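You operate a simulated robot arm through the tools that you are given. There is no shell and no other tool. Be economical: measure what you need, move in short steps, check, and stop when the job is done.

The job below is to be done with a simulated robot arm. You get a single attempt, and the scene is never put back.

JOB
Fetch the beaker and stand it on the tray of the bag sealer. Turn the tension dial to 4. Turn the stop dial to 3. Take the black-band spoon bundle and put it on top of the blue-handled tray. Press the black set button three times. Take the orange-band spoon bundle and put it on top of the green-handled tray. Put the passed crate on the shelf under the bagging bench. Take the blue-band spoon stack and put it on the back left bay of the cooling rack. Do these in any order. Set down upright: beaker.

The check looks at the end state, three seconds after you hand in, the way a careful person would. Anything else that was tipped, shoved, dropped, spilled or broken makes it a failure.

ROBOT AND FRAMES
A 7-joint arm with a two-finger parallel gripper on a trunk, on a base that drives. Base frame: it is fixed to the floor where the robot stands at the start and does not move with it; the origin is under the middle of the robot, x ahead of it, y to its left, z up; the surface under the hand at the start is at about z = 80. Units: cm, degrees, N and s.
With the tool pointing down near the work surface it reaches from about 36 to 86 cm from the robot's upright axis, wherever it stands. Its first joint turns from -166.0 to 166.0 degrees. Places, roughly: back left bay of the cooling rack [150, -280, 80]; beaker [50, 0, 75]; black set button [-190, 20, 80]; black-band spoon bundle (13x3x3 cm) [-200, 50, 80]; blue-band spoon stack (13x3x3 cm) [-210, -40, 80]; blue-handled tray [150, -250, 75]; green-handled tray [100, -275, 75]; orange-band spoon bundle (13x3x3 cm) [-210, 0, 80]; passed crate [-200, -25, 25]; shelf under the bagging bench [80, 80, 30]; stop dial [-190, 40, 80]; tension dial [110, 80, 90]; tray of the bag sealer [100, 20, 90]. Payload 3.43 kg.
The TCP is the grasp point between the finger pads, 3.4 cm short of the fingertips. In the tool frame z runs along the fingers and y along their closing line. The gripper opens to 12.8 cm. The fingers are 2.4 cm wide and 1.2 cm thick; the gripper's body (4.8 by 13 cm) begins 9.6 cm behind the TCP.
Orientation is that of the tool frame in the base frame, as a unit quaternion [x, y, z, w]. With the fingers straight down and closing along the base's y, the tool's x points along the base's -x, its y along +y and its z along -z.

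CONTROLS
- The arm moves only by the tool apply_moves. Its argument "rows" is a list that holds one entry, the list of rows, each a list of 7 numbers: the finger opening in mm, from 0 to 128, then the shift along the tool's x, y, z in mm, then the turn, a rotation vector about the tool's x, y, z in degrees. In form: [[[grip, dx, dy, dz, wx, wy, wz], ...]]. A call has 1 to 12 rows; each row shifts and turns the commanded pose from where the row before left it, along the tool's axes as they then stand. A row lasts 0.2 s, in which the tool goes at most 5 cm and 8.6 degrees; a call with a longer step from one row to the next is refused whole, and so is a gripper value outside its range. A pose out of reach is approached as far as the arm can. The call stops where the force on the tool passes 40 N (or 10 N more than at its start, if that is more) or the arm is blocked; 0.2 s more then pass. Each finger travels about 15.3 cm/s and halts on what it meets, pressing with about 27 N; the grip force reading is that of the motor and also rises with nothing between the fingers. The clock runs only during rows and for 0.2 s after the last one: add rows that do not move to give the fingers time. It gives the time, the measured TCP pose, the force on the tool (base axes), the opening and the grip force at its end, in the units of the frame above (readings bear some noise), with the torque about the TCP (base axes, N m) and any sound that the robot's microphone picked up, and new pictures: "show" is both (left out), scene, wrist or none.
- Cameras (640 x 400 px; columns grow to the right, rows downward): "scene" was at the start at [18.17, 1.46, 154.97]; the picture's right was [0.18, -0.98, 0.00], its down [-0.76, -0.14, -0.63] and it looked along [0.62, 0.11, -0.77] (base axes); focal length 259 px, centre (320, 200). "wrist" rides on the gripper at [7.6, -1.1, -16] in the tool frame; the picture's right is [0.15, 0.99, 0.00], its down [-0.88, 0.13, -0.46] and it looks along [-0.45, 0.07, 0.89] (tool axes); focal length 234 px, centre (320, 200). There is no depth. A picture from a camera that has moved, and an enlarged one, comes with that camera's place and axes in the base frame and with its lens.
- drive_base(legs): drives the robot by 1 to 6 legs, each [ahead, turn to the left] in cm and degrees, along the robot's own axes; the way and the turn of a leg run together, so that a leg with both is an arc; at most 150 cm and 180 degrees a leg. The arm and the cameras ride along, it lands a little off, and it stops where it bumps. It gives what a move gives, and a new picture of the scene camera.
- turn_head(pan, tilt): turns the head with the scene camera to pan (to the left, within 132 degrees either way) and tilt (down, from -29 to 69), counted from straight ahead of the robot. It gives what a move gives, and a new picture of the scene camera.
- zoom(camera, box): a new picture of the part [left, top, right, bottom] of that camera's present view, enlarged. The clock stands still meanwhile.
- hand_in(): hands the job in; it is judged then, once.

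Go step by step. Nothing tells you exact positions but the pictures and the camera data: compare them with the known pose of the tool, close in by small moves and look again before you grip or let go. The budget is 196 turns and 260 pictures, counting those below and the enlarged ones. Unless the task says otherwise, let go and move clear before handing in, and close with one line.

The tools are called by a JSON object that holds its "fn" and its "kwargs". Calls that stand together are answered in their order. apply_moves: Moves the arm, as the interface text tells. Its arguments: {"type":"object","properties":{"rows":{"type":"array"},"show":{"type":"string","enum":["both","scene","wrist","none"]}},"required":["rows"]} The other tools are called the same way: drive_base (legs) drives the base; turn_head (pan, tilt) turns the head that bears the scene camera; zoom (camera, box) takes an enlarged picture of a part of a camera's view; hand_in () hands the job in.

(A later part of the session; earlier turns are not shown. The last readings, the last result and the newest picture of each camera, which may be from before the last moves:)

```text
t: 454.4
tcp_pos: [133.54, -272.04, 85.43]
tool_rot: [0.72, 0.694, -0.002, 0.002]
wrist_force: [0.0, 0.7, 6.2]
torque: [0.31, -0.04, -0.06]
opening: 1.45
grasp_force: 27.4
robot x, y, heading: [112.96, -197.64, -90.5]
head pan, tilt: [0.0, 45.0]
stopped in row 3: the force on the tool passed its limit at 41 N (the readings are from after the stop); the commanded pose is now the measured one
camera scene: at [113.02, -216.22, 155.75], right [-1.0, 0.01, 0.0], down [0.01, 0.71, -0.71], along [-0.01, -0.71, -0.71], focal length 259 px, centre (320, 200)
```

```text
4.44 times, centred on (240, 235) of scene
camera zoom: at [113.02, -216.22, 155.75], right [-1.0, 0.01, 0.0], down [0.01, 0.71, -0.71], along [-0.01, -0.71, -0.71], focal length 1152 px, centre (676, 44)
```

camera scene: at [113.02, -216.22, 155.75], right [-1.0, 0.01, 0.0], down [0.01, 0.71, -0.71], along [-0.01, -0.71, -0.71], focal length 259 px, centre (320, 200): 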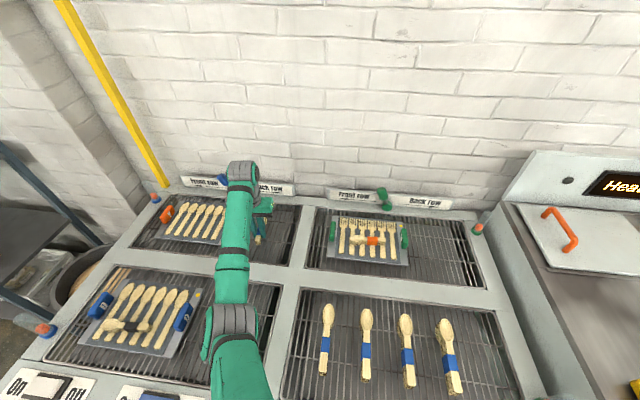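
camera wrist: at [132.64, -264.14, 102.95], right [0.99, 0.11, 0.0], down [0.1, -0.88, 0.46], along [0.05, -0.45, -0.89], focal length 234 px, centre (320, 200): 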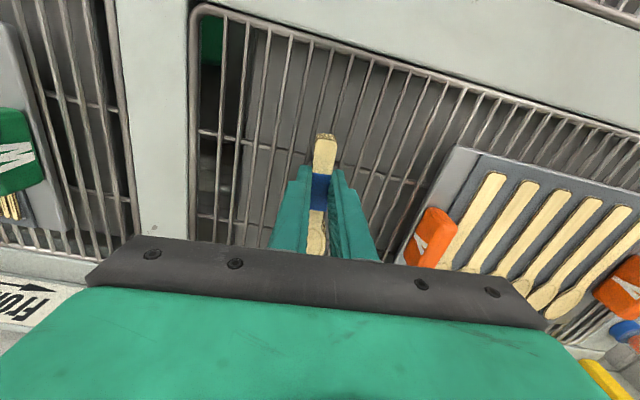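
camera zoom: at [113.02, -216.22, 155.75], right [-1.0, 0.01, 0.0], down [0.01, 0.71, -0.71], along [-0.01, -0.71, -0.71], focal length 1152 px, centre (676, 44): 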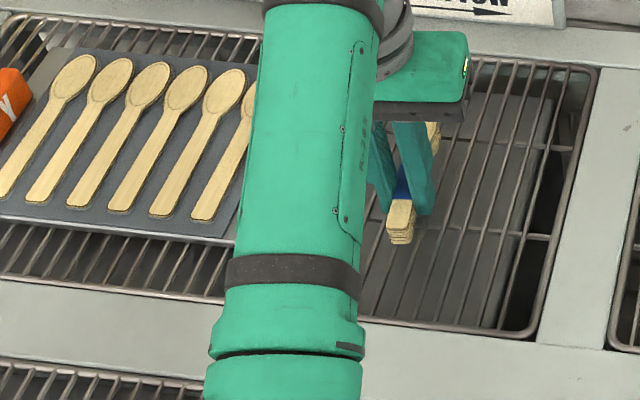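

The stack rests on the grid. Releasing and rising.

{"fn": "apply_moves", "kwargs": {"rows": [[[12, 0, 0, -1, 0, 0, 0], [20, 0, 0, 0, 0, 0, 0], [30, 0, 0, 0, 0, 0, 0], [45, 0, 0, 0, 0, 0, 0], [45, 0, 0, -20, 0, 0, 0], [45, 0, 0, -40, 0, 0, 0], [45, 0, 0, -40, 0, 0, 0], [45, 0, 0, -40, 0, 0, 0], [45, 0, 0, -40, 0, 0, 0], [45, 0, 0, -40, 0, 0, 0], [45, 0, 0, -40, 0, 0, 0], [45, 40, 0, -20, 0, 0, 0]]], "show": "both"}}

{"fn": "zoom", "kwargs": {"camera": "scene", "box": [130, 180, 310, 330]}}

```text
t: 457.0
tcp_pos: [133.6, -268.04, 113.52]
tool_rot: [0.72, 0.694, -0.001, 0.001]
wrist_force: [-0.5, 0.2, -0.6]
torque: [0.04, 0.01, 0.02]
opening: 4.53
grasp_force: 0.1
robot x, y, heading: [113.14, -197.59, -90.5]
head pan, tilt: [0.0, 45.0]
camera scene: at [113.01, -216.3, 155.74], right [-1.0, 0.01, 0.0], down [0.01, 0.71, -0.71], along [-0.01, -0.71, -0.71], focal length 259 px, centre (320, 200)
camera wrist: at [132.75, -260.24, 129.46], right [0.99, 0.11, 0.0], down [0.1, -0.88, 0.46], along [0.05, -0.46, -0.89], focal length 234 px, centre (320, 200)
```

scene: 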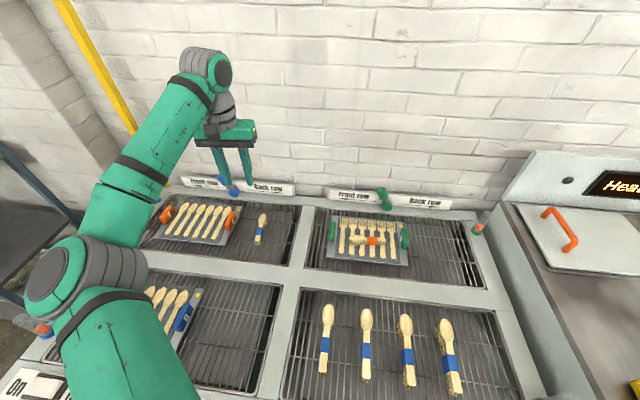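
wrist: 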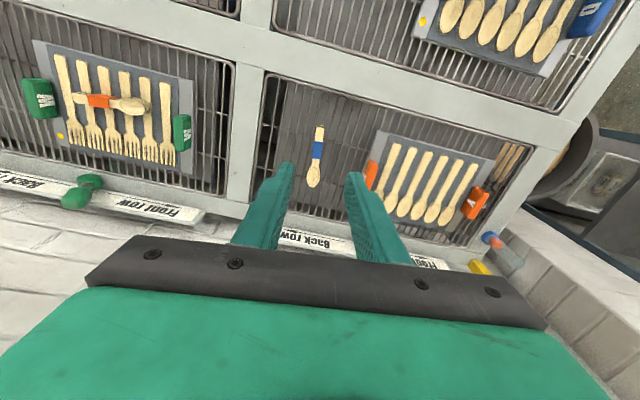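

```text
2.67 times, centred on (220, 255) of scene
camera zoom: at [113.01, -216.3, 155.74], right [-1.0, 0.01, 0.0], down [0.01, 0.71, -0.71], along [-0.01, -0.71, -0.71], focal length 691 px, centre (587, 53)
```

zoom: 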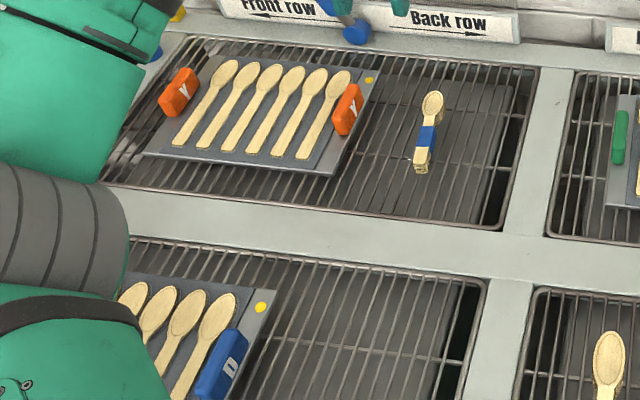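

The blue stack is in the back-left bay. Only the crate remains; I'll drive back to the sorting bench and inspect the Passed crate below.

{"fn": "apply_moves", "kwargs": {"rows": [[[45, 40, -30, 0, 0, 0, 0], [45, 40, -30, 0, 0, 0, 0], [45, 40, -30, 0, 0, 0, 0]]], "show": "none"}}

{"fn": "drive_base", "kwargs": {"legs": [[-75, 0], [0, -89.5], [105, 0], [105, 0], [0, -90], [97, 0]]}}

{"fn": "drive_base", "kwargs": {"legs": [[0, 90]]}}

{"fn": "turn_head", "kwargs": {"pan": 0, "tilt": 58}}

```text
t: 457.8
tcp_pos: [124.82, -255.59, 113.24]
tool_rot: [0.719, 0.695, -0.001, 0.002]
wrist_force: [0.6, -0.6, -0.2]
torque: [0.0, 0.01, -0.02]
opening: 4.5
grasp_force: 0.1
robot x, y, heading: [113.03, -197.72, -90.4]
head pan, tilt: [0.0, 45.0]
```

```text
t: 485.3
tcp_pos: [-104.05, 41.17, 113.27]
tool_rot: [-0.686, 0.728, 0.002, 0.002]
wrist_force: [0.1, 0.1, -0.1]
torque: [-0.01, -0.02, -0.03]
opening: 4.53
grasp_force: 0.1
robot x, y, heading: [-93.92, -17.18, 88.2]
head pan, tilt: [0.0, 45.0]
camera scene: at [-92.81, 1.56, 155.75], right [1.0, -0.03, 0.0], down [-0.02, -0.71, -0.71], along [0.02, 0.71, -0.71], focal length 259 px, centre (320, 200)
```

scene: 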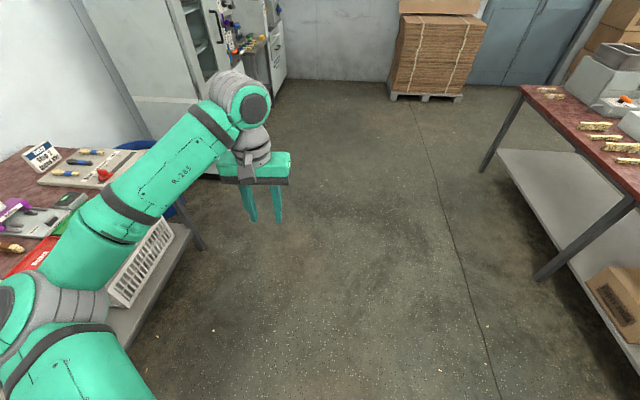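

```text
t: 490.1
tcp_pos: [-151.72, -28.4, 113.31]
tool_rot: [1.0, -0.024, -0.003, 0.0]
wrist_force: [0.2, 0.1, 0.6]
torque: [-0.02, -0.02, 0.0]
opening: 4.52
grasp_force: 0.0
robot x, y, heading: [-94.15, -17.04, 179.2]
head pan, tilt: [0.0, 45.0]
camera scene: at [-112.0, -16.78, 155.75], right [0.01, 1.0, 0.0], down [0.71, -0.01, -0.71], along [-0.71, 0.01, -0.71], focal length 259 px, centre (320, 200)
```

scene: 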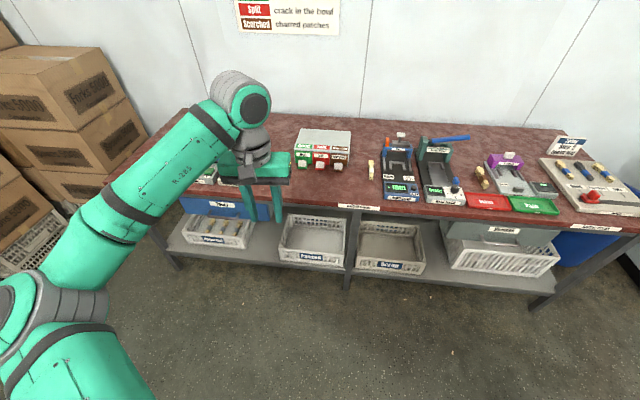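

```text
t: 490.8
tcp_pos: [-151.6, -28.45, 113.32]
tool_rot: [1.0, -0.023, -0.002, 0.001]
wrist_force: [-0.1, -0.1, 0.0]
torque: [-0.03, -0.01, -0.01]
opening: 4.51
grasp_force: 0.1
robot x, y, heading: [-93.9, -17.03, 179.2]
head pan, tilt: [0.0, 58.0]
camera scene: at [-110.76, -16.8, 154.04], right [0.01, 1.0, 0.0], down [0.85, -0.01, -0.53], along [-0.53, 0.01, -0.85], focal length 259 px, centre (320, 200)
```

scene: 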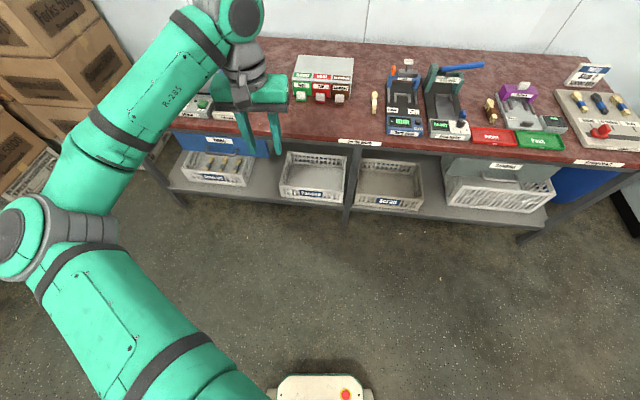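

{"fn": "zoom", "kwargs": {"camera": "scene", "box": [230, 120, 450, 240]}}

{"fn": "turn_head", "kwargs": {"pan": 0, "tilt": 35}}

{"fn": "zoom", "kwargs": {"camera": "scene", "box": [250, 220, 450, 340]}}

```text
2.91 times, centred on (340, 180) of scene
camera zoom: at [-110.76, -16.8, 154.04], right [0.01, 1.0, 0.0], down [0.85, -0.01, -0.53], along [-0.53, 0.01, -0.85], focal length 754 px, centre (262, 258)
```

zoom: 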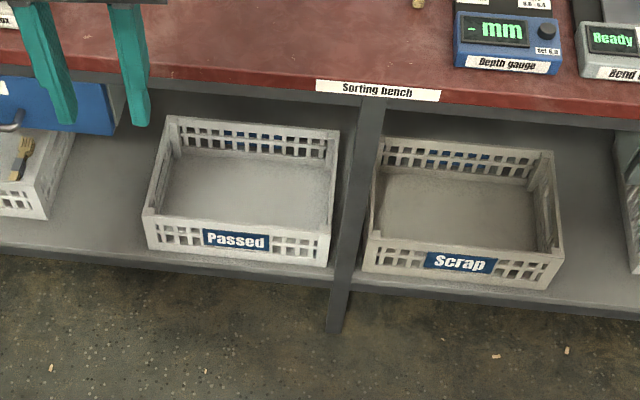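

```text
t: 491.7
tcp_pos: [-151.66, -28.48, 113.3]
tool_rot: [1.0, -0.023, -0.002, 0.0]
wrist_force: [0.0, 0.1, 0.1]
torque: [0.01, 0.01, 0.02]
opening: 4.52
grasp_force: 0.2
robot x, y, heading: [-93.8, -17.13, 179.2]
head pan, tilt: [0.0, 35.0]
camera scene: at [-112.67, -16.77, 157.22], right [0.01, 1.0, 0.0], down [0.57, -0.01, -0.82], along [-0.82, 0.01, -0.57], focal length 259 px, centre (320, 200)
```

scene: 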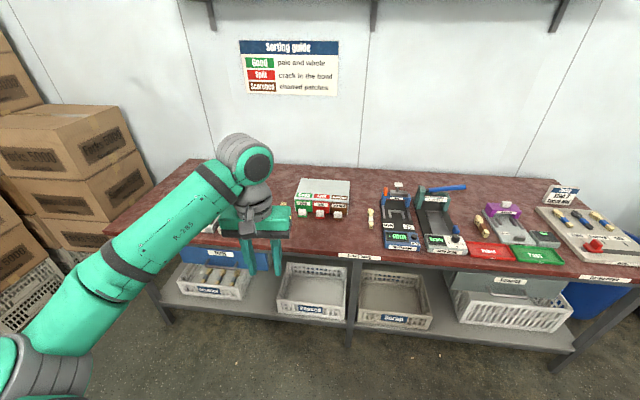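

```text
3.20 times, centred on (350, 280) of scene
camera zoom: at [-112.67, -16.77, 157.22], right [0.01, 1.0, 0.0], down [0.57, -0.01, -0.82], along [-0.82, 0.01, -0.57], focal length 830 px, centre (224, -56)
```

zoom: 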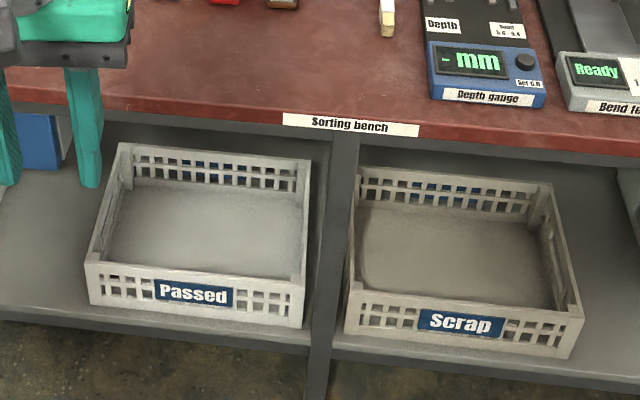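

The Passed crate is empty: about 34 cm wide, 22 cm deep, 13 cm high, front rim near x = -194, z ≈ 38. I'll turn the gripper so it closes front-to-back and lower it in front of the bench.

{"fn": "apply_moves", "kwargs": {"rows": [[[60, 0, 0, 0, 0, 0, -8.4], [60, 0, 0, 0, 0, 0, -8.4], [60, 0, 0, 0, 0, 0, -8.4], [60, 0, 0, 0, 0, 0, -8.4], [60, 0, 0, 0, 0, 0, -8.4], [60, 0, 0, 0, 0, 0, -8.4], [60, 0, 0, 0, 0, 0, -8.4], [60, 0, 0, 0, 0, 0, -8.4], [60, 0, 0, 0, 0, 0, -8.4], [60, 0, 0, 0, 0, 0, -8.4], [60, 0, 0, 0, 0, 0, -8]]], "show": "none"}}

{"fn": "apply_moves", "kwargs": {"rows": [[[60, 0, 0, 45, 0, 0, 0], [60, 0, 0, 45, 0, 0, 0], [60, 0, 0, 45, 0, 0, 0], [60, 0, 0, 45, 0, 0, 0], [60, 0, 0, 45, 0, 0, 0], [60, 0, 0, 45, 0, 0, 0], [60, 0, 0, 45, 0, 0, 0], [60, 0, 0, 45, 0, 0, 0], [60, 0, 0, 45, 0, 0, 0], [60, 0, 0, 45, 0, 0, 0], [60, 0, 0, 45, 0, 0, 0], [60, 0, 0, 45, 0, 0, 0]]], "show": "scene"}}

```text
t: 494.1
tcp_pos: [-151.65, -28.45, 113.34]
tool_rot: [0.711, 0.703, -0.002, -0.001]
wrist_force: [0.9, 1.4, 0.4]
torque: [-0.01, 0.01, -0.01]
opening: 5.97
grasp_force: 0.0
robot x, y, heading: [-93.72, -17.22, 179.3]
head pan, tilt: [0.0, 35.0]
```

```text
t: 496.7
tcp_pos: [-151.82, -28.55, 59.33]
tool_rot: [0.712, 0.702, -0.001, -0.003]
wrist_force: [-0.1, 0.3, 0.0]
torque: [-0.01, 0.01, 0.01]
opening: 6.01
grasp_force: 0.0
robot x, y, heading: [-93.65, -17.2, 179.1]
head pan, tilt: [0.0, 35.0]
camera scene: at [-112.67, -16.77, 157.23], right [0.01, 1.0, 0.0], down [0.57, -0.01, -0.82], along [-0.82, 0.01, -0.57], focal length 259 px, centre (320, 200)
```

scene: 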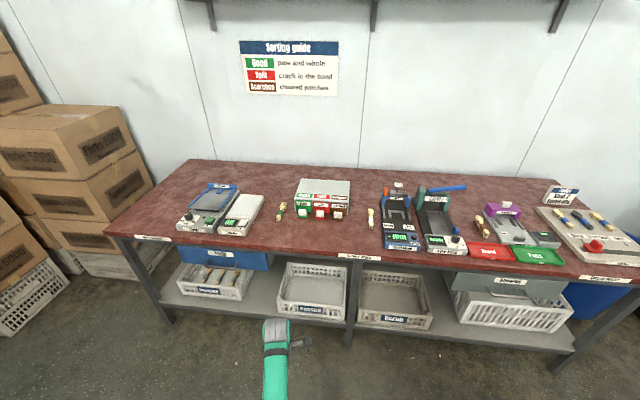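

Low reach works. Now centre on the crate in y, lower to about z = 46, and tilt the tool 20° forward.

{"fn": "apply_moves", "kwargs": {"rows": [[[60, 40, 0, 20, 0, 0, 0], [60, 40, 0, 20, 0, 0, 0], [60, 0, 0, 35, 0, 0, 0], [60, 0, 0, 35, 0, 0, 0], [60, 0, 0, 0, 6.7, 0, 0], [60, 0, 0, 0, 6.7, 0, 0], [60, 0, 0, 0, 6.6, 0, 0], [60, 0, 0, 0, 0, 0, 0]]], "show": "both"}}

```text
t: 498.5
tcp_pos: [-151.85, -20.53, 48.31]
tool_rot: [0.7, 0.692, -0.125, -0.126]
wrist_force: [0.0, 0.4, 0.5]
torque: [0.01, 0.0, 0.0]
opening: 5.98
grasp_force: 0.1
robot x, y, heading: [-93.69, -17.0, 179.2]
head pan, tilt: [0.0, 35.0]
camera scene: at [-112.67, -16.76, 157.23], right [0.01, 1.0, 0.0], down [0.57, -0.01, -0.82], along [-0.82, 0.01, -0.57], focal length 259 px, centre (320, 200)
camera wrist: at [-147.26, -12.75, 63.61], right [0.93, 0.14, -0.34], down [0.27, -0.88, 0.38], along [-0.25, -0.45, -0.86], focal length 234 px, centre (320, 200)
```

scene: 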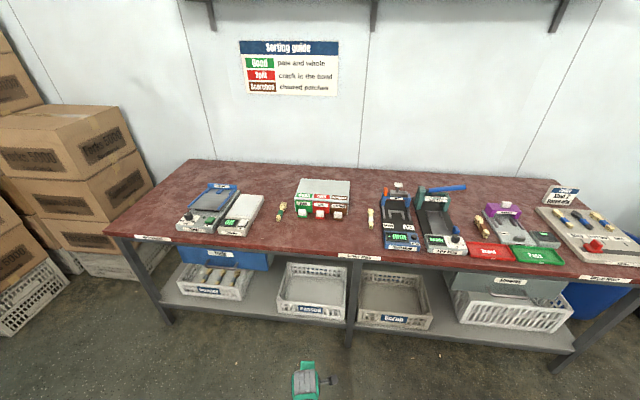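
wrist: 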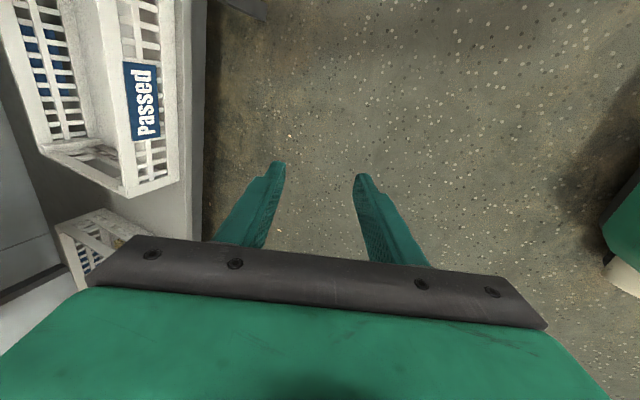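

Wrist view puts the crate's front face near x = -188.6, rim z ≈ 38. I'll tilt a bit more (to ~28°), lower slightly, and drive in 31 cm.

{"fn": "apply_moves", "kwargs": {"rows": [[[60, 0, 12, 33, 0, 0, 0], [60, 0, 0, 0, 7.6, 0, 0], [60, 0, 0, 0, 0, 0, 0]]], "show": "none"}}

{"fn": "drive_base", "kwargs": {"legs": [[29, 0.8]]}}

{"fn": "apply_moves", "kwargs": {"rows": [[[60, 0, 0, 0, 0, 0, 0]]], "show": "wrist"}}

```text
t: 499.3
tcp_pos: [-151.78, -20.45, 44.84]
tool_rot: [0.69, 0.683, -0.169, -0.172]
wrist_force: [0.5, 0.7, 0.5]
torque: [0.02, 0.01, 0.01]
opening: 6.01
grasp_force: 0.0
robot x, y, heading: [-93.51, -17.29, 179.5]
head pan, tilt: [0.0, 35.0]
```

```text
t: 501.3
tcp_pos: [-180.68, -21.06, 44.77]
tool_rot: [0.686, 0.687, -0.171, -0.17]
wrist_force: [-1.3, 0.8, -0.2]
torque: [0.0, -0.03, 0.02]
opening: 5.98
grasp_force: 0.1
robot x, y, heading: [-122.38, -16.95, -180.0]
head pan, tilt: [0.0, 35.0]
camera scene: at [-141.53, -16.85, 157.23], right [0.0, 1.0, 0.0], down [0.57, 0.0, -0.82], along [-0.82, 0.0, -0.57], focal length 259 px, centre (320, 200)
```

scene: 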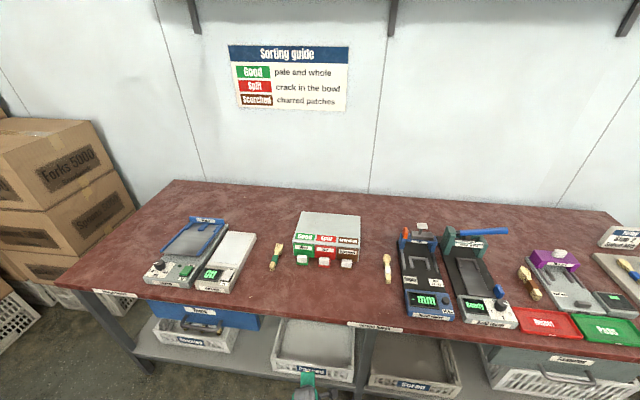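

```text
t: 501.7
tcp_pos: [-180.64, -21.13, 44.75]
tool_rot: [0.686, 0.687, -0.171, -0.17]
wrist_force: [0.0, -0.1, 0.3]
torque: [0.01, -0.01, -0.06]
opening: 5.99
grasp_force: 0.0
robot x, y, heading: [-122.42, -16.94, -180.1]
head pan, tilt: [0.0, 35.0]
camera wrist: at [-174.17, -13.31, 59.48], right [0.87, 0.15, -0.46], down [0.33, -0.88, 0.34], along [-0.36, -0.45, -0.82], focal length 234 px, centre (320, 200)
```

wrist: 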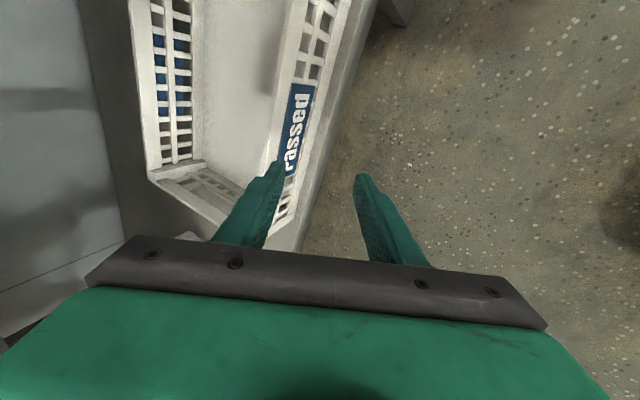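

Front wall centre is near x = -190.3. I'll line up, slide the open fingers down over the front wall, and check.

{"fn": "apply_moves", "kwargs": {"rows": [[[80, 0, -40, 20, 0, 0, 0], [80, 0, 0, 30, 0, 0, 0], [80, 0, 0, 30, 0, 0, 0], [80, 0, 0, 0, 0, 0, 0]]], "show": "wrist"}}

```text
t: 502.7
tcp_pos: [-188.04, -21.03, 39.69]
tool_rot: [0.685, 0.688, -0.171, -0.17]
wrist_force: [-0.4, 0.7, -0.2]
torque: [0.01, 0.04, 0.01]
opening: 8.0
grasp_force: 0.0
robot x, y, heading: [-122.14, -16.81, -180.0]
head pan, tilt: [0.0, 35.0]
camera wrist: at [-181.56, -13.16, 54.28], right [0.87, 0.15, -0.46], down [0.33, -0.88, 0.34], along [-0.36, -0.45, -0.82], focal length 234 px, centre (320, 200)
```

wrist: 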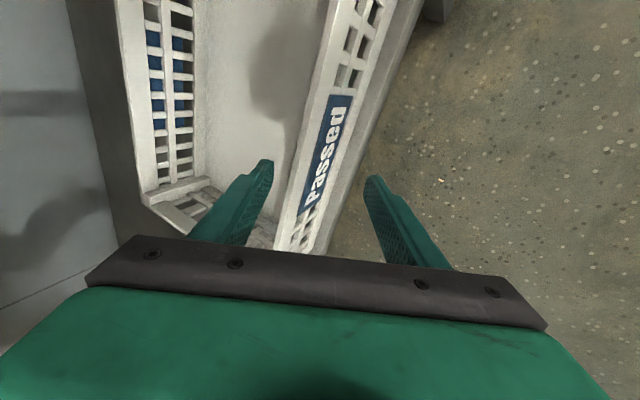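

The wall sits between the fingers. Going 5 cm deeper, then reducing the tilt to be nearly parallel with the wall.

{"fn": "apply_moves", "kwargs": {"rows": [[[80, 0, 0, 25, 0, 0, 0], [80, 0, 0, 25, 0, 0, 0], [80, 0, 0, 0, -6, 0, 0], [80, 0, 0, 0, -6, 0, 0], [80, 0, 0, 0, -6, 0, 0], [80, 0, 0, 0, 0, 0, 0]]], "show": "wrist"}}

```text
t: 504.1
tcp_pos: [-187.92, -20.94, 38.44]
tool_rot: [0.703, 0.706, -0.061, -0.06]
wrist_force: [-1.8, -0.3, 0.9]
torque: [-0.01, 0.08, -0.02]
opening: 8.08
grasp_force: 0.7
out of reach, approached as far as the arm can: row 2, 3, 4, 5
robot x, y, heading: [-122.65, -17.32, -179.7]
head pan, tilt: [0.0, 35.0]
camera wrist: at [-186.35, -13.2, 54.39], right [0.97, 0.15, -0.17], down [0.21, -0.88, 0.43], along [-0.09, -0.45, -0.89], focal length 234 px, centre (320, 200)
```

wrist: 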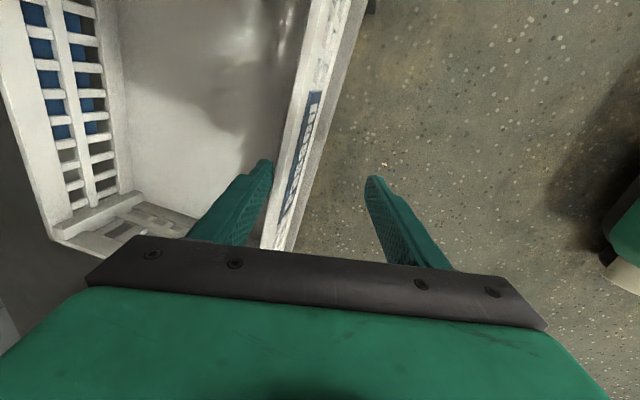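

The arm hit its low reach limit at this distance. I'll restore the tilt, back out above the rim, and drive 14 cm closer.

{"fn": "apply_moves", "kwargs": {"rows": [[[80, 0, 0, 0, 6, 0, 0], [80, 0, 0, 0, 6, 0, 0], [80, 0, 0, 0, 6, 0, 0], [80, 0, 0, -40, 0, 0, 0], [80, 0, 0, -40, 0, 0, 0], [80, 0, 0, -40, 0, 0, 0], [80, 0, 40, -20, 0, 0, 0], [80, 0, 40, -20, 0, 0, 0], [80, 0, 40, -20, 0, 0, 0], [80, 0, 0, 0, 0, 0, 0]]], "show": "wrist"}}

```text
t: 506.3
tcp_pos: [-181.29, -21.86, 30.87]
tool_rot: [0.685, 0.688, -0.171, -0.17]
wrist_force: [-0.6, 0.5, 1.5]
torque: [-0.05, -0.04, 0.0]
opening: 8.11
grasp_force: 0.8
out of reach, approached as far as the arm can: row 1, 2, 3, 4, 5, 6, 7, 8, 9
robot x, y, heading: [-122.69, -16.75, -179.9]
head pan, tilt: [0.0, 35.0]
camera wrist: at [-174.81, -14.14, 45.52], right [0.87, 0.15, -0.46], down [0.33, -0.88, 0.34], along [-0.36, -0.45, -0.82], focal length 234 px, centre (320, 200)
```

wrist: 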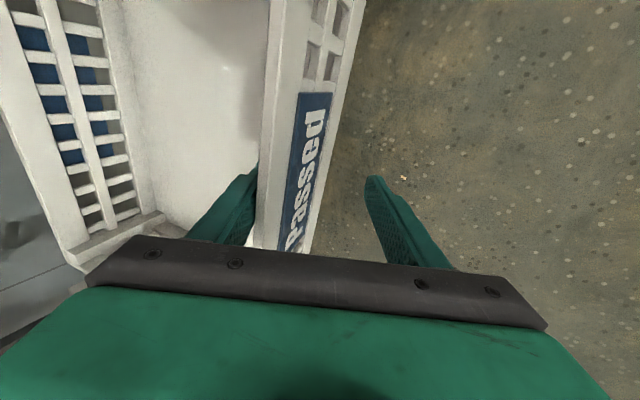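

The arm solved oddly and seems to have pulled the crate forward. I need a look from the head before moving.

{"fn": "turn_head", "kwargs": {"pan": 0, "tilt": 62}}

{"fn": "zoom", "kwargs": {"camera": "scene", "box": [220, 80, 440, 240]}}

```text
t: 507.2
tcp_pos: [-181.31, -21.89, 30.96]
tool_rot: [0.685, 0.687, -0.17, -0.17]
wrist_force: [-0.6, -0.4, 2.0]
torque: [-0.01, 0.0, -0.04]
opening: 8.13
grasp_force: 1.2
robot x, y, heading: [-122.13, -16.39, -179.9]
head pan, tilt: [0.0, 62.0]
camera scene: at [-139.16, -16.85, 153.58], right [0.0, 1.0, 0.0], down [0.88, 0.0, -0.47], along [-0.47, 0.0, -0.88], focal length 259 px, centre (320, 200)
```

scene: 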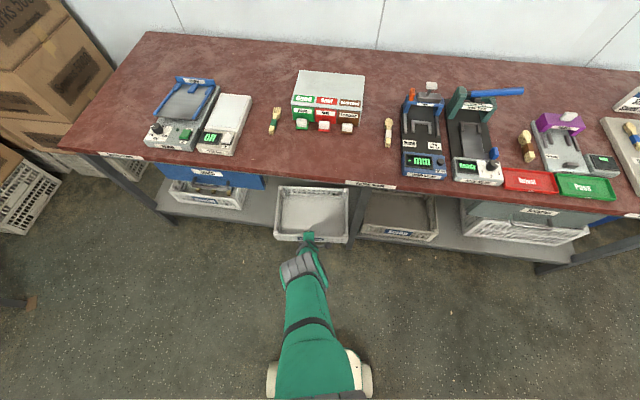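

```text
2.50 times, centred on (330, 160) of scene
camera zoom: at [-139.16, -16.85, 153.58], right [0.0, 1.0, 0.0], down [0.88, 0.0, -0.47], along [-0.47, 0.0, -0.88], focal length 648 px, centre (295, 300)
```

zoom: 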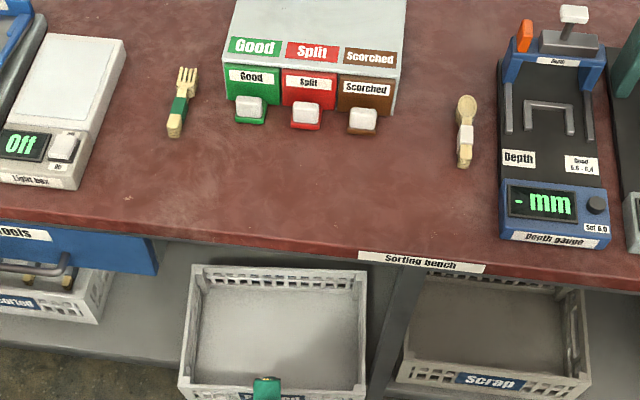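

The crate slid forward about 9 cm but still looks level on the shelf. I'll drive forward a few cm so the inner finger leaves the wall, then see how the arm responds.

{"fn": "drive_base", "kwargs": {"legs": [[3.5, 0]]}}

{"fn": "apply_moves", "kwargs": {"rows": [[[80, 0, 0, 0, 0, 0, 0]]], "show": "wrist"}}

{"fn": "zoom", "kwargs": {"camera": "scene", "box": [220, 100, 440, 260]}}

```text
t: 508.1
tcp_pos: [-184.82, -21.88, 31.0]
tool_rot: [0.685, 0.688, -0.171, -0.17]
wrist_force: [0.9, 0.2, 0.2]
torque: [0.02, 0.01, -0.02]
opening: 8.01
grasp_force: 0.1
robot x, y, heading: [-125.93, -16.79, -180.0]
head pan, tilt: [0.0, 62.0]
camera scene: at [-142.66, -16.85, 153.57], right [0.0, 1.0, 0.0], down [0.88, 0.0, -0.47], along [-0.47, 0.0, -0.88], focal length 259 px, centre (320, 200)
```

scene: 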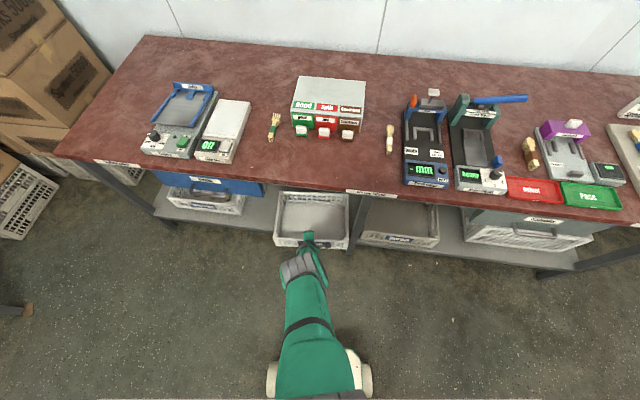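

```text
t: 508.5
tcp_pos: [-184.69, -21.95, 30.74]
tool_rot: [0.685, 0.688, -0.171, -0.17]
wrist_force: [-0.4, -0.4, -0.1]
torque: [-0.01, 0.01, 0.02]
opening: 7.98
grasp_force: 0.0
robot x, y, heading: [-125.74, -17.1, -179.9]
head pan, tilt: [0.0, 62.0]
camera wrist: at [-178.33, -14.14, 45.53], right [0.87, 0.15, -0.46], down [0.33, -0.88, 0.34], along [-0.36, -0.45, -0.82], focal length 234 px, centre (320, 200)
```

wrist: 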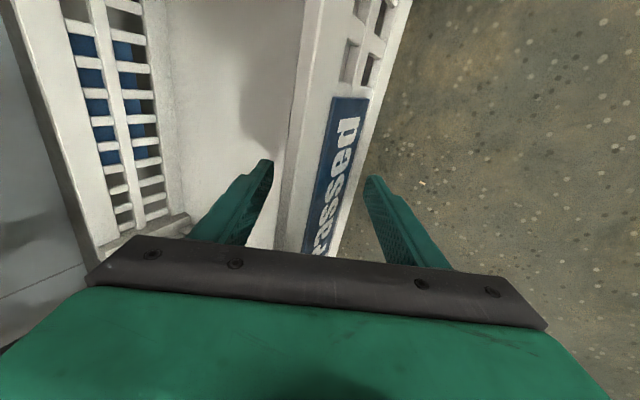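

```text
2.50 times, centred on (330, 180) of scene
camera zoom: at [-142.66, -16.85, 153.57], right [0.0, 1.0, 0.0], down [0.88, 0.0, -0.47], along [-0.47, 0.0, -0.88], focal length 648 px, centre (295, 250)
```

zoom: 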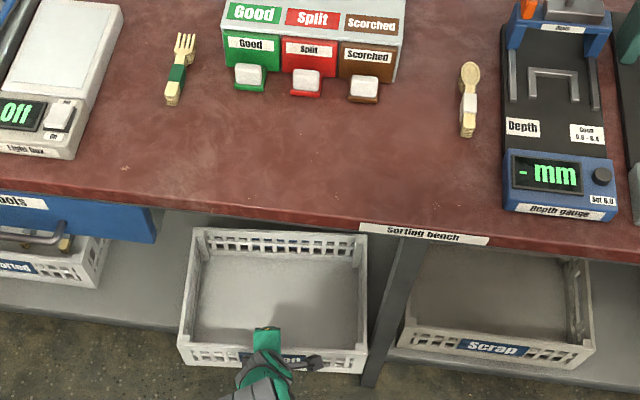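

The crate is steady, and its front wall now sits centred between the fingers. I'll test whether the arm can move straight up from here before gripping.

{"fn": "apply_moves", "kwargs": {"rows": [[[80, 0, -5, -9, 0, 0, 0], [80, 0, -5, -9, 0, 0, 0], [80, 0, 0, 0, 0, 0, 0]]], "show": "none"}}

```text
t: 509.3
tcp_pos: [-185.72, -22.0, 31.57]
tool_rot: [0.685, 0.688, -0.169, -0.17]
wrist_force: [0.6, 0.3, -0.1]
torque: [0.04, -0.04, -0.01]
opening: 8.08
grasp_force: 0.4
out of reach, approached as far as the arm can: row 1, 2
robot x, y, heading: [-125.94, -16.95, -180.0]
head pan, tilt: [0.0, 62.0]
```

{"fn": "apply_moves", "kwargs": {"rows": [[[80, 0, 10, 0, -5, 0, 0], [80, 0, 10, 0, -5, 0, 0], [80, 0, 0, 0, -5, 0, 0], [80, 0, 0, 0, 0, 0, 0]]], "show": "wrist"}}

```text
t: 510.3
tcp_pos: [-183.38, -22.07, 31.54]
tool_rot: [0.701, 0.704, -0.079, -0.079]
wrist_force: [0.4, -0.1, -0.1]
torque: [0.03, 0.02, 0.01]
opening: 8.0
grasp_force: 0.0
out of reach, approached as far as the arm can: row 2, 3
robot x, y, heading: [-125.85, -16.82, -179.9]
head pan, tilt: [0.0, 62.0]
camera wrist: at [-181.0, -14.34, 47.39], right [0.96, 0.15, -0.22], down [0.23, -0.88, 0.41], along [-0.13, -0.45, -0.88], focal length 234 px, centre (320, 200)
```

wrist: 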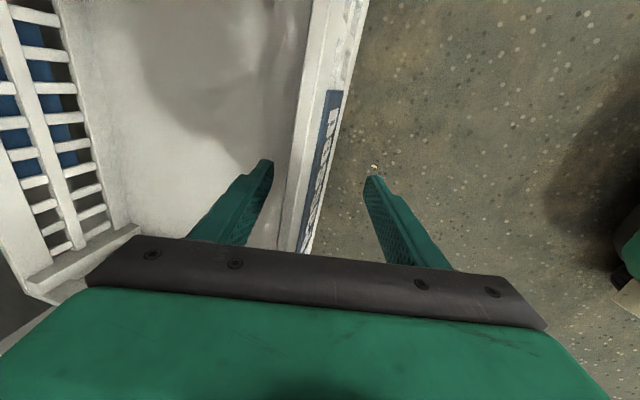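

{"fn": "apply_moves", "kwargs": {"rows": [[[80, 0, -3.3, -14.5, 0, 0, 0], [80, 0, -3.3, -14.5, 0, 0, 0], [80, 0, 0, 0, 0, 0, 0]]], "show": "none"}}

```text
t: 511.1
tcp_pos: [-184.77, -22.38, 32.67]
tool_rot: [0.702, 0.704, -0.078, -0.079]
wrist_force: [-0.8, -1.4, 0.0]
torque: [0.02, -0.01, 0.0]
opening: 7.97
grasp_force: 0.0
out of reach, approached as far as the arm can: row 1, 2
robot x, y, heading: [-125.9, -16.85, -179.8]
head pan, tilt: [0.0, 62.0]
```

Straight-up motion is limited by the arm's posture, but the fingers are well seated over the wall. I'll close on the wall now and see whether the crate can be held.

{"fn": "apply_moves", "kwargs": {"rows": [[[50, 0, 0, 0, 0, 0, 0], [25, 0, 0, 0, 0, 0, 0], [5, 0, 0, 0, 0, 0, 0], [0, 0, 0, 0, 0, 0, 0], [0, 0, 0, 0, 0, 0, 0]]], "show": "both"}}

```text
t: 512.3
tcp_pos: [-184.87, -22.29, 32.52]
tool_rot: [0.702, 0.704, -0.078, -0.079]
wrist_force: [0.3, 0.3, -3.4]
torque: [-0.03, -0.52, -0.01]
opening: 0.76
grasp_force: 27.2
robot x, y, heading: [-126.31, -16.87, -180.0]
head pan, tilt: [0.0, 62.0]
camera scene: at [-142.67, -16.85, 153.57], right [0.0, 1.0, 0.0], down [0.88, 0.0, -0.47], along [-0.47, 0.0, -0.88], focal length 259 px, centre (320, 200)
camera wrist: at [-182.41, -14.58, 48.44], right [0.96, 0.15, -0.22], down [0.23, -0.88, 0.41], along [-0.13, -0.45, -0.88], focal length 234 px, centre (320, 200)
```

scene: 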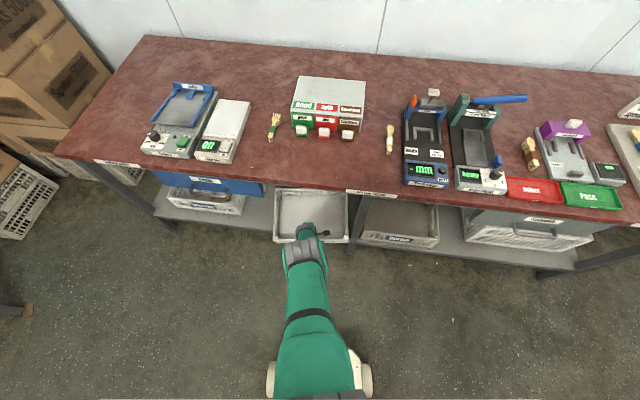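
wrist: 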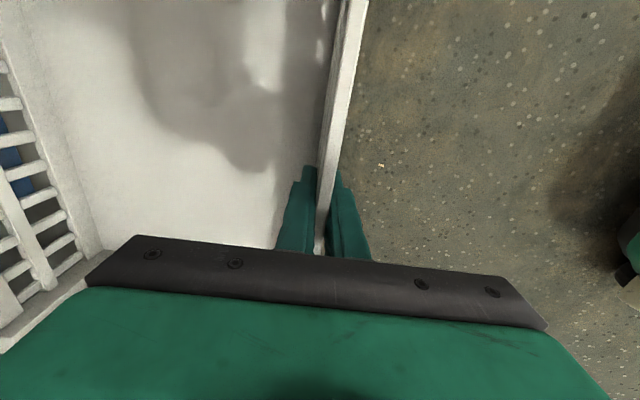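

The wall (0.8 cm) is gripped firmly. Trying a small lift, allowing the outward slide.

{"fn": "apply_moves", "kwargs": {"rows": [[[0, 0, -14, -7, 0, 0, 0], [0, 0, -14, -7, 0, 0, 0], [0, 0, -14, -7, 0, 0, 0], [0, 0, 0, 0, 0, 0, 0]]], "show": "both"}}

```text
t: 513.3
tcp_pos: [-188.67, -22.24, 35.44]
tool_rot: [0.701, 0.704, -0.078, -0.08]
wrist_force: [0.6, -0.4, -4.2]
torque: [-0.02, -0.57, 0.0]
opening: 0.8
grasp_force: 26.6
out of reach, approached as far as the arm can: row 3
robot x, y, heading: [-125.87, -16.67, -180.0]
head pan, tilt: [0.0, 62.0]
camera scene: at [-142.67, -16.85, 153.57], right [0.0, 1.0, 0.0], down [0.88, 0.0, -0.47], along [-0.47, 0.0, -0.88], focal length 259 px, centre (320, 200)
camera wrist: at [-186.21, -14.54, 51.3], right [0.96, 0.15, -0.22], down [0.23, -0.88, 0.41], along [-0.13, -0.45, -0.88], focal length 234 px, centre (320, 200)
```

scene: 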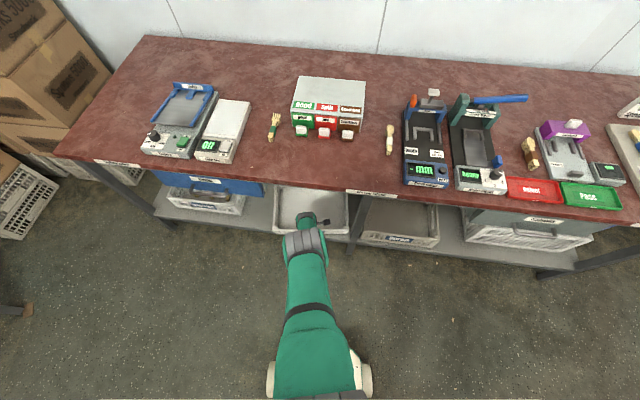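
wrist: 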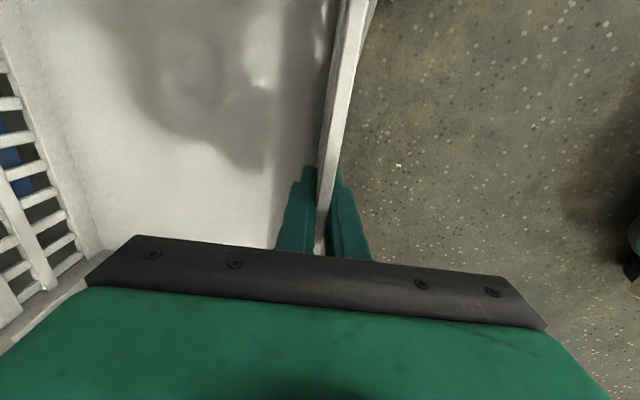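

The crate is lifted off the shelf (about 4 N) and held level. Now backing straight out.

{"fn": "drive_base", "kwargs": {"legs": [[-50, 0]]}}

{"fn": "apply_moves", "kwargs": {"rows": [[[0, 0, 0, 0, 0, 0, 0]]], "show": "wrist"}}

```text
t: 516.2
tcp_pos: [-138.26, -22.3, 35.46]
tool_rot: [0.701, 0.704, -0.078, -0.079]
wrist_force: [-0.5, -0.2, -4.5]
torque: [-0.03, -0.5, 0.0]
opening: 0.82
grasp_force: 27.1
robot x, y, heading: [-75.56, -16.63, -179.8]
head pan, tilt: [0.0, 62.0]
camera scene: at [-92.35, -16.81, 153.57], right [0.0, 1.0, 0.0], down [0.88, 0.0, -0.47], along [-0.47, 0.0, -0.88], focal length 259 px, centre (320, 200)
```

scene: 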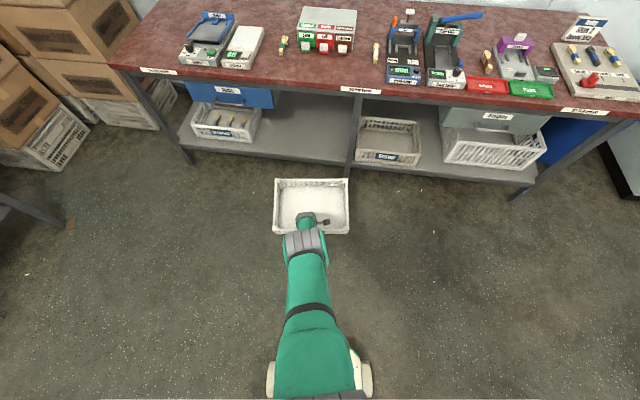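

```text
t: 516.6
tcp_pos: [-138.2, -22.35, 35.43]
tool_rot: [0.701, 0.704, -0.078, -0.078]
wrist_force: [0.0, -0.9, -4.0]
torque: [-0.04, -0.5, 0.03]
opening: 0.79
grasp_force: 26.9
robot x, y, heading: [-75.05, -16.91, -180.0]
head pan, tilt: [0.0, 62.0]
camera wrist: at [-135.86, -14.57, 51.27], right [0.96, 0.15, -0.22], down [0.23, -0.88, 0.41], along [-0.13, -0.45, -0.88], focal length 234 px, centre (320, 200)
```

wrist: 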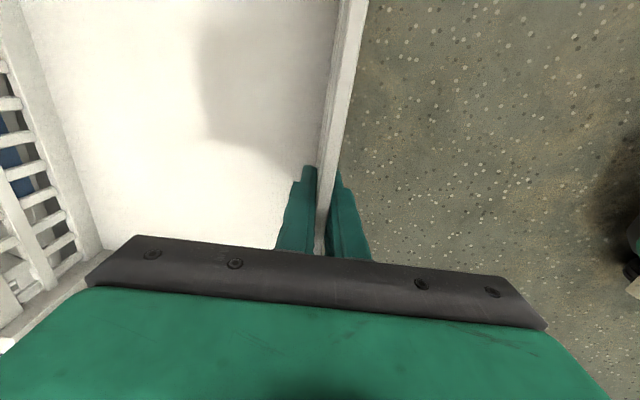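

The crate is out and held steadily. I'll turn and drive toward the left part of the bagging bench, where its lower shelf is empty.

{"fn": "drive_base", "kwargs": {"legs": [[0, -90], [72, 0], [72, 0], [0, -90]]}}

{"fn": "turn_head", "kwargs": {"pan": 0, "tilt": 35}}

```text
t: 532.6
tcp_pos: [-18.94, 134.29, 35.48]
tool_rot: [0.717, -0.688, 0.078, -0.08]
wrist_force: [0.1, 0.4, -2.7]
torque: [0.05, 0.54, -0.01]
opening: 0.77
grasp_force: 27.0
robot x, y, heading: [-81.51, 126.17, 2.1]
head pan, tilt: [0.0, 62.0]
camera scene: at [-64.34, 127.29, 153.57], right [0.04, -1.0, 0.0], down [-0.88, -0.03, -0.47], along [0.47, 0.02, -0.88], focal length 259 px, centre (320, 200)
```

scene: 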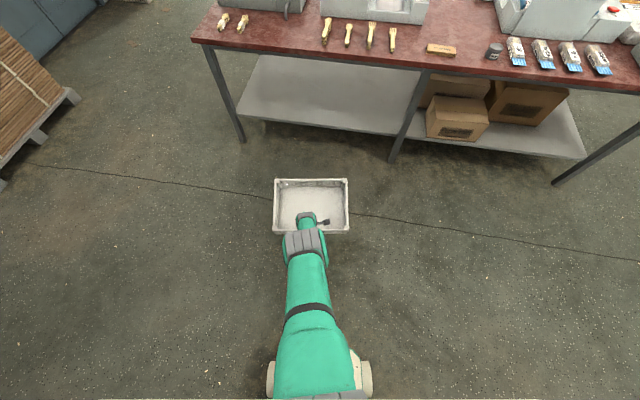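

```text
t: 533.5
tcp_pos: [-18.95, 134.23, 35.44]
tool_rot: [0.717, -0.688, 0.078, -0.079]
wrist_force: [0.2, -0.1, -3.8]
torque: [0.0, 0.51, -0.01]
opening: 0.8
grasp_force: 26.6
robot x, y, heading: [-81.38, 126.53, 1.9]
head pan, tilt: [0.0, 35.0]
camera scene: at [-61.97, 127.38, 157.22], right [0.04, -1.0, 0.0], down [-0.57, -0.02, -0.82], along [0.82, 0.03, -0.57], focal length 259 px, centre (320, 200)
```

scene: 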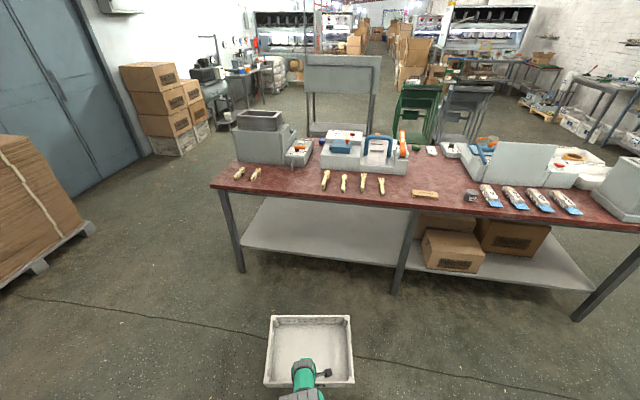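

The shelf's empty stretch lies between the legs (y ≈ 85–185), shelf top about z = 24; the bench is rotated about 8°. I'll try raising the crate a few cm for clearance.

{"fn": "apply_moves", "kwargs": {"rows": [[[0, 0, -4, -15, 0, 0, 0], [0, 0, -4, -15, 0, 0, 0], [0, 0, -4, -15, 0, 0, 0], [0, 0, 0, 0, 0, 0, 0]]], "show": "wrist"}}

```text
t: 534.5
tcp_pos: [-16.46, 134.66, 37.46]
tool_rot: [0.717, -0.689, 0.077, -0.078]
wrist_force: [0.0, 0.2, -4.1]
torque: [0.03, 0.53, 0.0]
opening: 0.78
grasp_force: 27.0
out of reach, approached as far as the arm can: row 1, 2, 3
robot x, y, heading: [-81.38, 126.71, 2.0]
head pan, tilt: [0.0, 35.0]
camera wrist: at [-18.67, 127.19, 53.35], right [-0.96, -0.19, -0.22], down [-0.26, 0.87, 0.41], along [0.11, 0.45, -0.88], focal length 234 px, centre (320, 200)
```

wrist: 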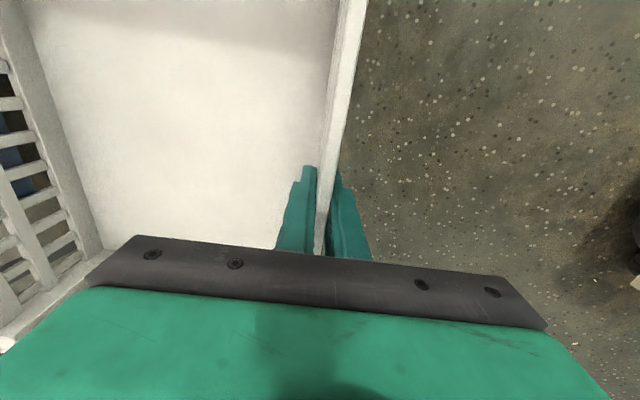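

It slides along a posture limit; I'll follow it: forward and up together.

{"fn": "apply_moves", "kwargs": {"rows": [[[0, 0, -18, -8, 0, 0, 0], [0, 0, -18, -8, 0, 0, 0], [0, 0, -18, -8, 0, 0, 0], [0, 0, -18, -8, 0, 0, 0], [0, 0, 0, 0, 0, 0, 0]]], "show": "none"}}

```text
t: 535.7
tcp_pos: [-10.65, 134.93, 42.74]
tool_rot: [0.717, -0.688, 0.078, -0.079]
wrist_force: [-0.7, 0.1, -3.4]
torque: [0.05, 0.54, -0.01]
opening: 0.77
grasp_force: 27.6
out of reach, approached as far as the arm can: row 3
robot x, y, heading: [-81.39, 126.29, 2.2]
head pan, tilt: [0.0, 35.0]
```

Raised to z ≈ 42.7 (crate bottom ≈ 35). The arm is nearly straight, so I'll plan around that: turn to face the bench squarely, ease down to z ≈ 38, and approach.

{"fn": "drive_base", "kwargs": {"legs": [[0, -10]]}}

{"fn": "apply_moves", "kwargs": {"rows": [[[0, 0, 20, 11, 0, 0, 0], [0, 0, 20, 11, 0, 0, 0], [0, 0, 20, 11, 0, 0, 0], [0, 0, 0, 0, 0, 0, 0]]], "show": "none"}}

{"fn": "drive_base", "kwargs": {"legs": [[35, 0]]}}

{"fn": "turn_head", "kwargs": {"pan": 0, "tilt": 58}}

```text
t: 536.9
tcp_pos: [-10.32, 122.38, 42.68]
tool_rot: [-0.654, 0.748, -0.084, 0.072]
wrist_force: [-0.3, -0.2, -3.3]
torque: [0.1, 0.52, 0.01]
opening: 0.81
grasp_force: 27.0
robot x, y, heading: [-81.2, 126.89, -7.8]
head pan, tilt: [0.0, 35.0]
camera scene: at [-62.13, 123.96, 157.23], right [-0.14, -0.99, 0.0], down [-0.57, 0.08, -0.82], along [0.81, -0.11, -0.57], focal length 259 px, centre (320, 200)
```

scene: 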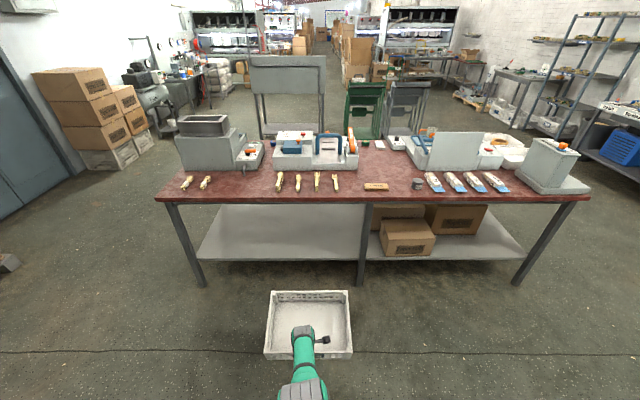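

```text
t: 537.9
tcp_pos: [-15.54, 123.03, 38.25]
tool_rot: [-0.654, 0.748, -0.085, 0.073]
wrist_force: [-0.4, -0.2, -3.6]
torque: [0.09, 0.53, 0.0]
opening: 0.79
grasp_force: 26.6
robot x, y, heading: [-81.36, 126.54, -8.0]
head pan, tilt: [0.0, 35.0]
```

```text
t: 540.1
tcp_pos: [19.12, 118.18, 38.18]
tool_rot: [-0.654, 0.748, -0.085, 0.073]
wrist_force: [-0.1, 0.1, -3.6]
torque: [0.13, 0.54, 0.0]
opening: 0.76
grasp_force: 27.0
robot x, y, heading: [-46.91, 121.64, -7.9]
head pan, tilt: [0.0, 35.0]
camera scene: at [-27.56, 119.08, 157.23], right [-0.14, -0.99, 0.0], down [-0.57, 0.08, -0.82], along [0.81, -0.11, -0.57], focal length 259 px, centre (320, 200)
```

scene: 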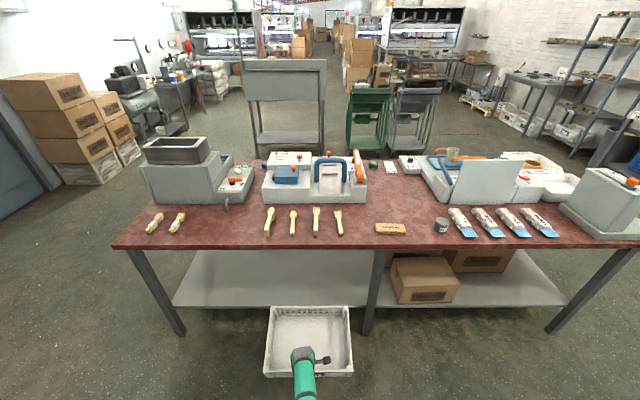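

```text
t: 541.0
tcp_pos: [19.22, 118.22, 38.18]
tool_rot: [-0.654, 0.748, -0.084, 0.072]
wrist_force: [-0.7, 0.5, -3.9]
torque: [0.09, 0.52, 0.0]
opening: 0.8
grasp_force: 27.4
robot x, y, heading: [-46.77, 121.94, -8.0]
head pan, tilt: [0.0, 58.0]
camera scene: at [-29.45, 119.35, 154.04], right [-0.14, -0.99, 0.0], down [-0.84, 0.12, -0.53], along [0.53, -0.07, -0.85], focal length 259 px, centre (320, 200)
```

scene: 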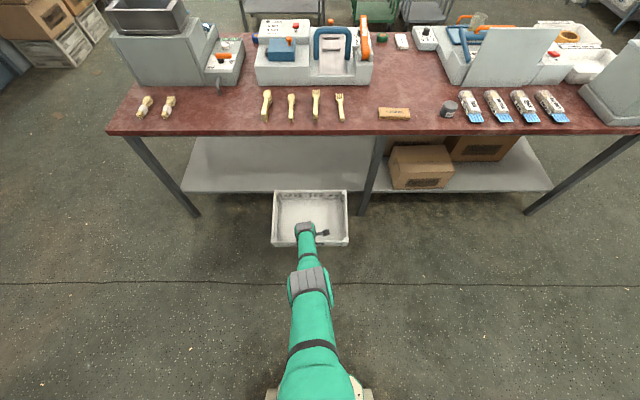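

{"fn": "zoom", "kwargs": {"camera": "scene", "box": [170, 120, 390, 260]}}

```text
2.86 times, centred on (280, 190) of scene
camera zoom: at [-29.45, 119.35, 154.04], right [-0.14, -0.99, 0.0], down [-0.84, 0.12, -0.53], along [0.53, -0.07, -0.85], focal length 741 px, centre (434, 229)
```

zoom: 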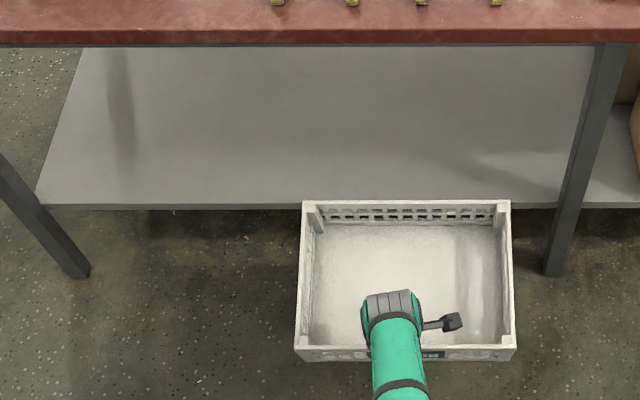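

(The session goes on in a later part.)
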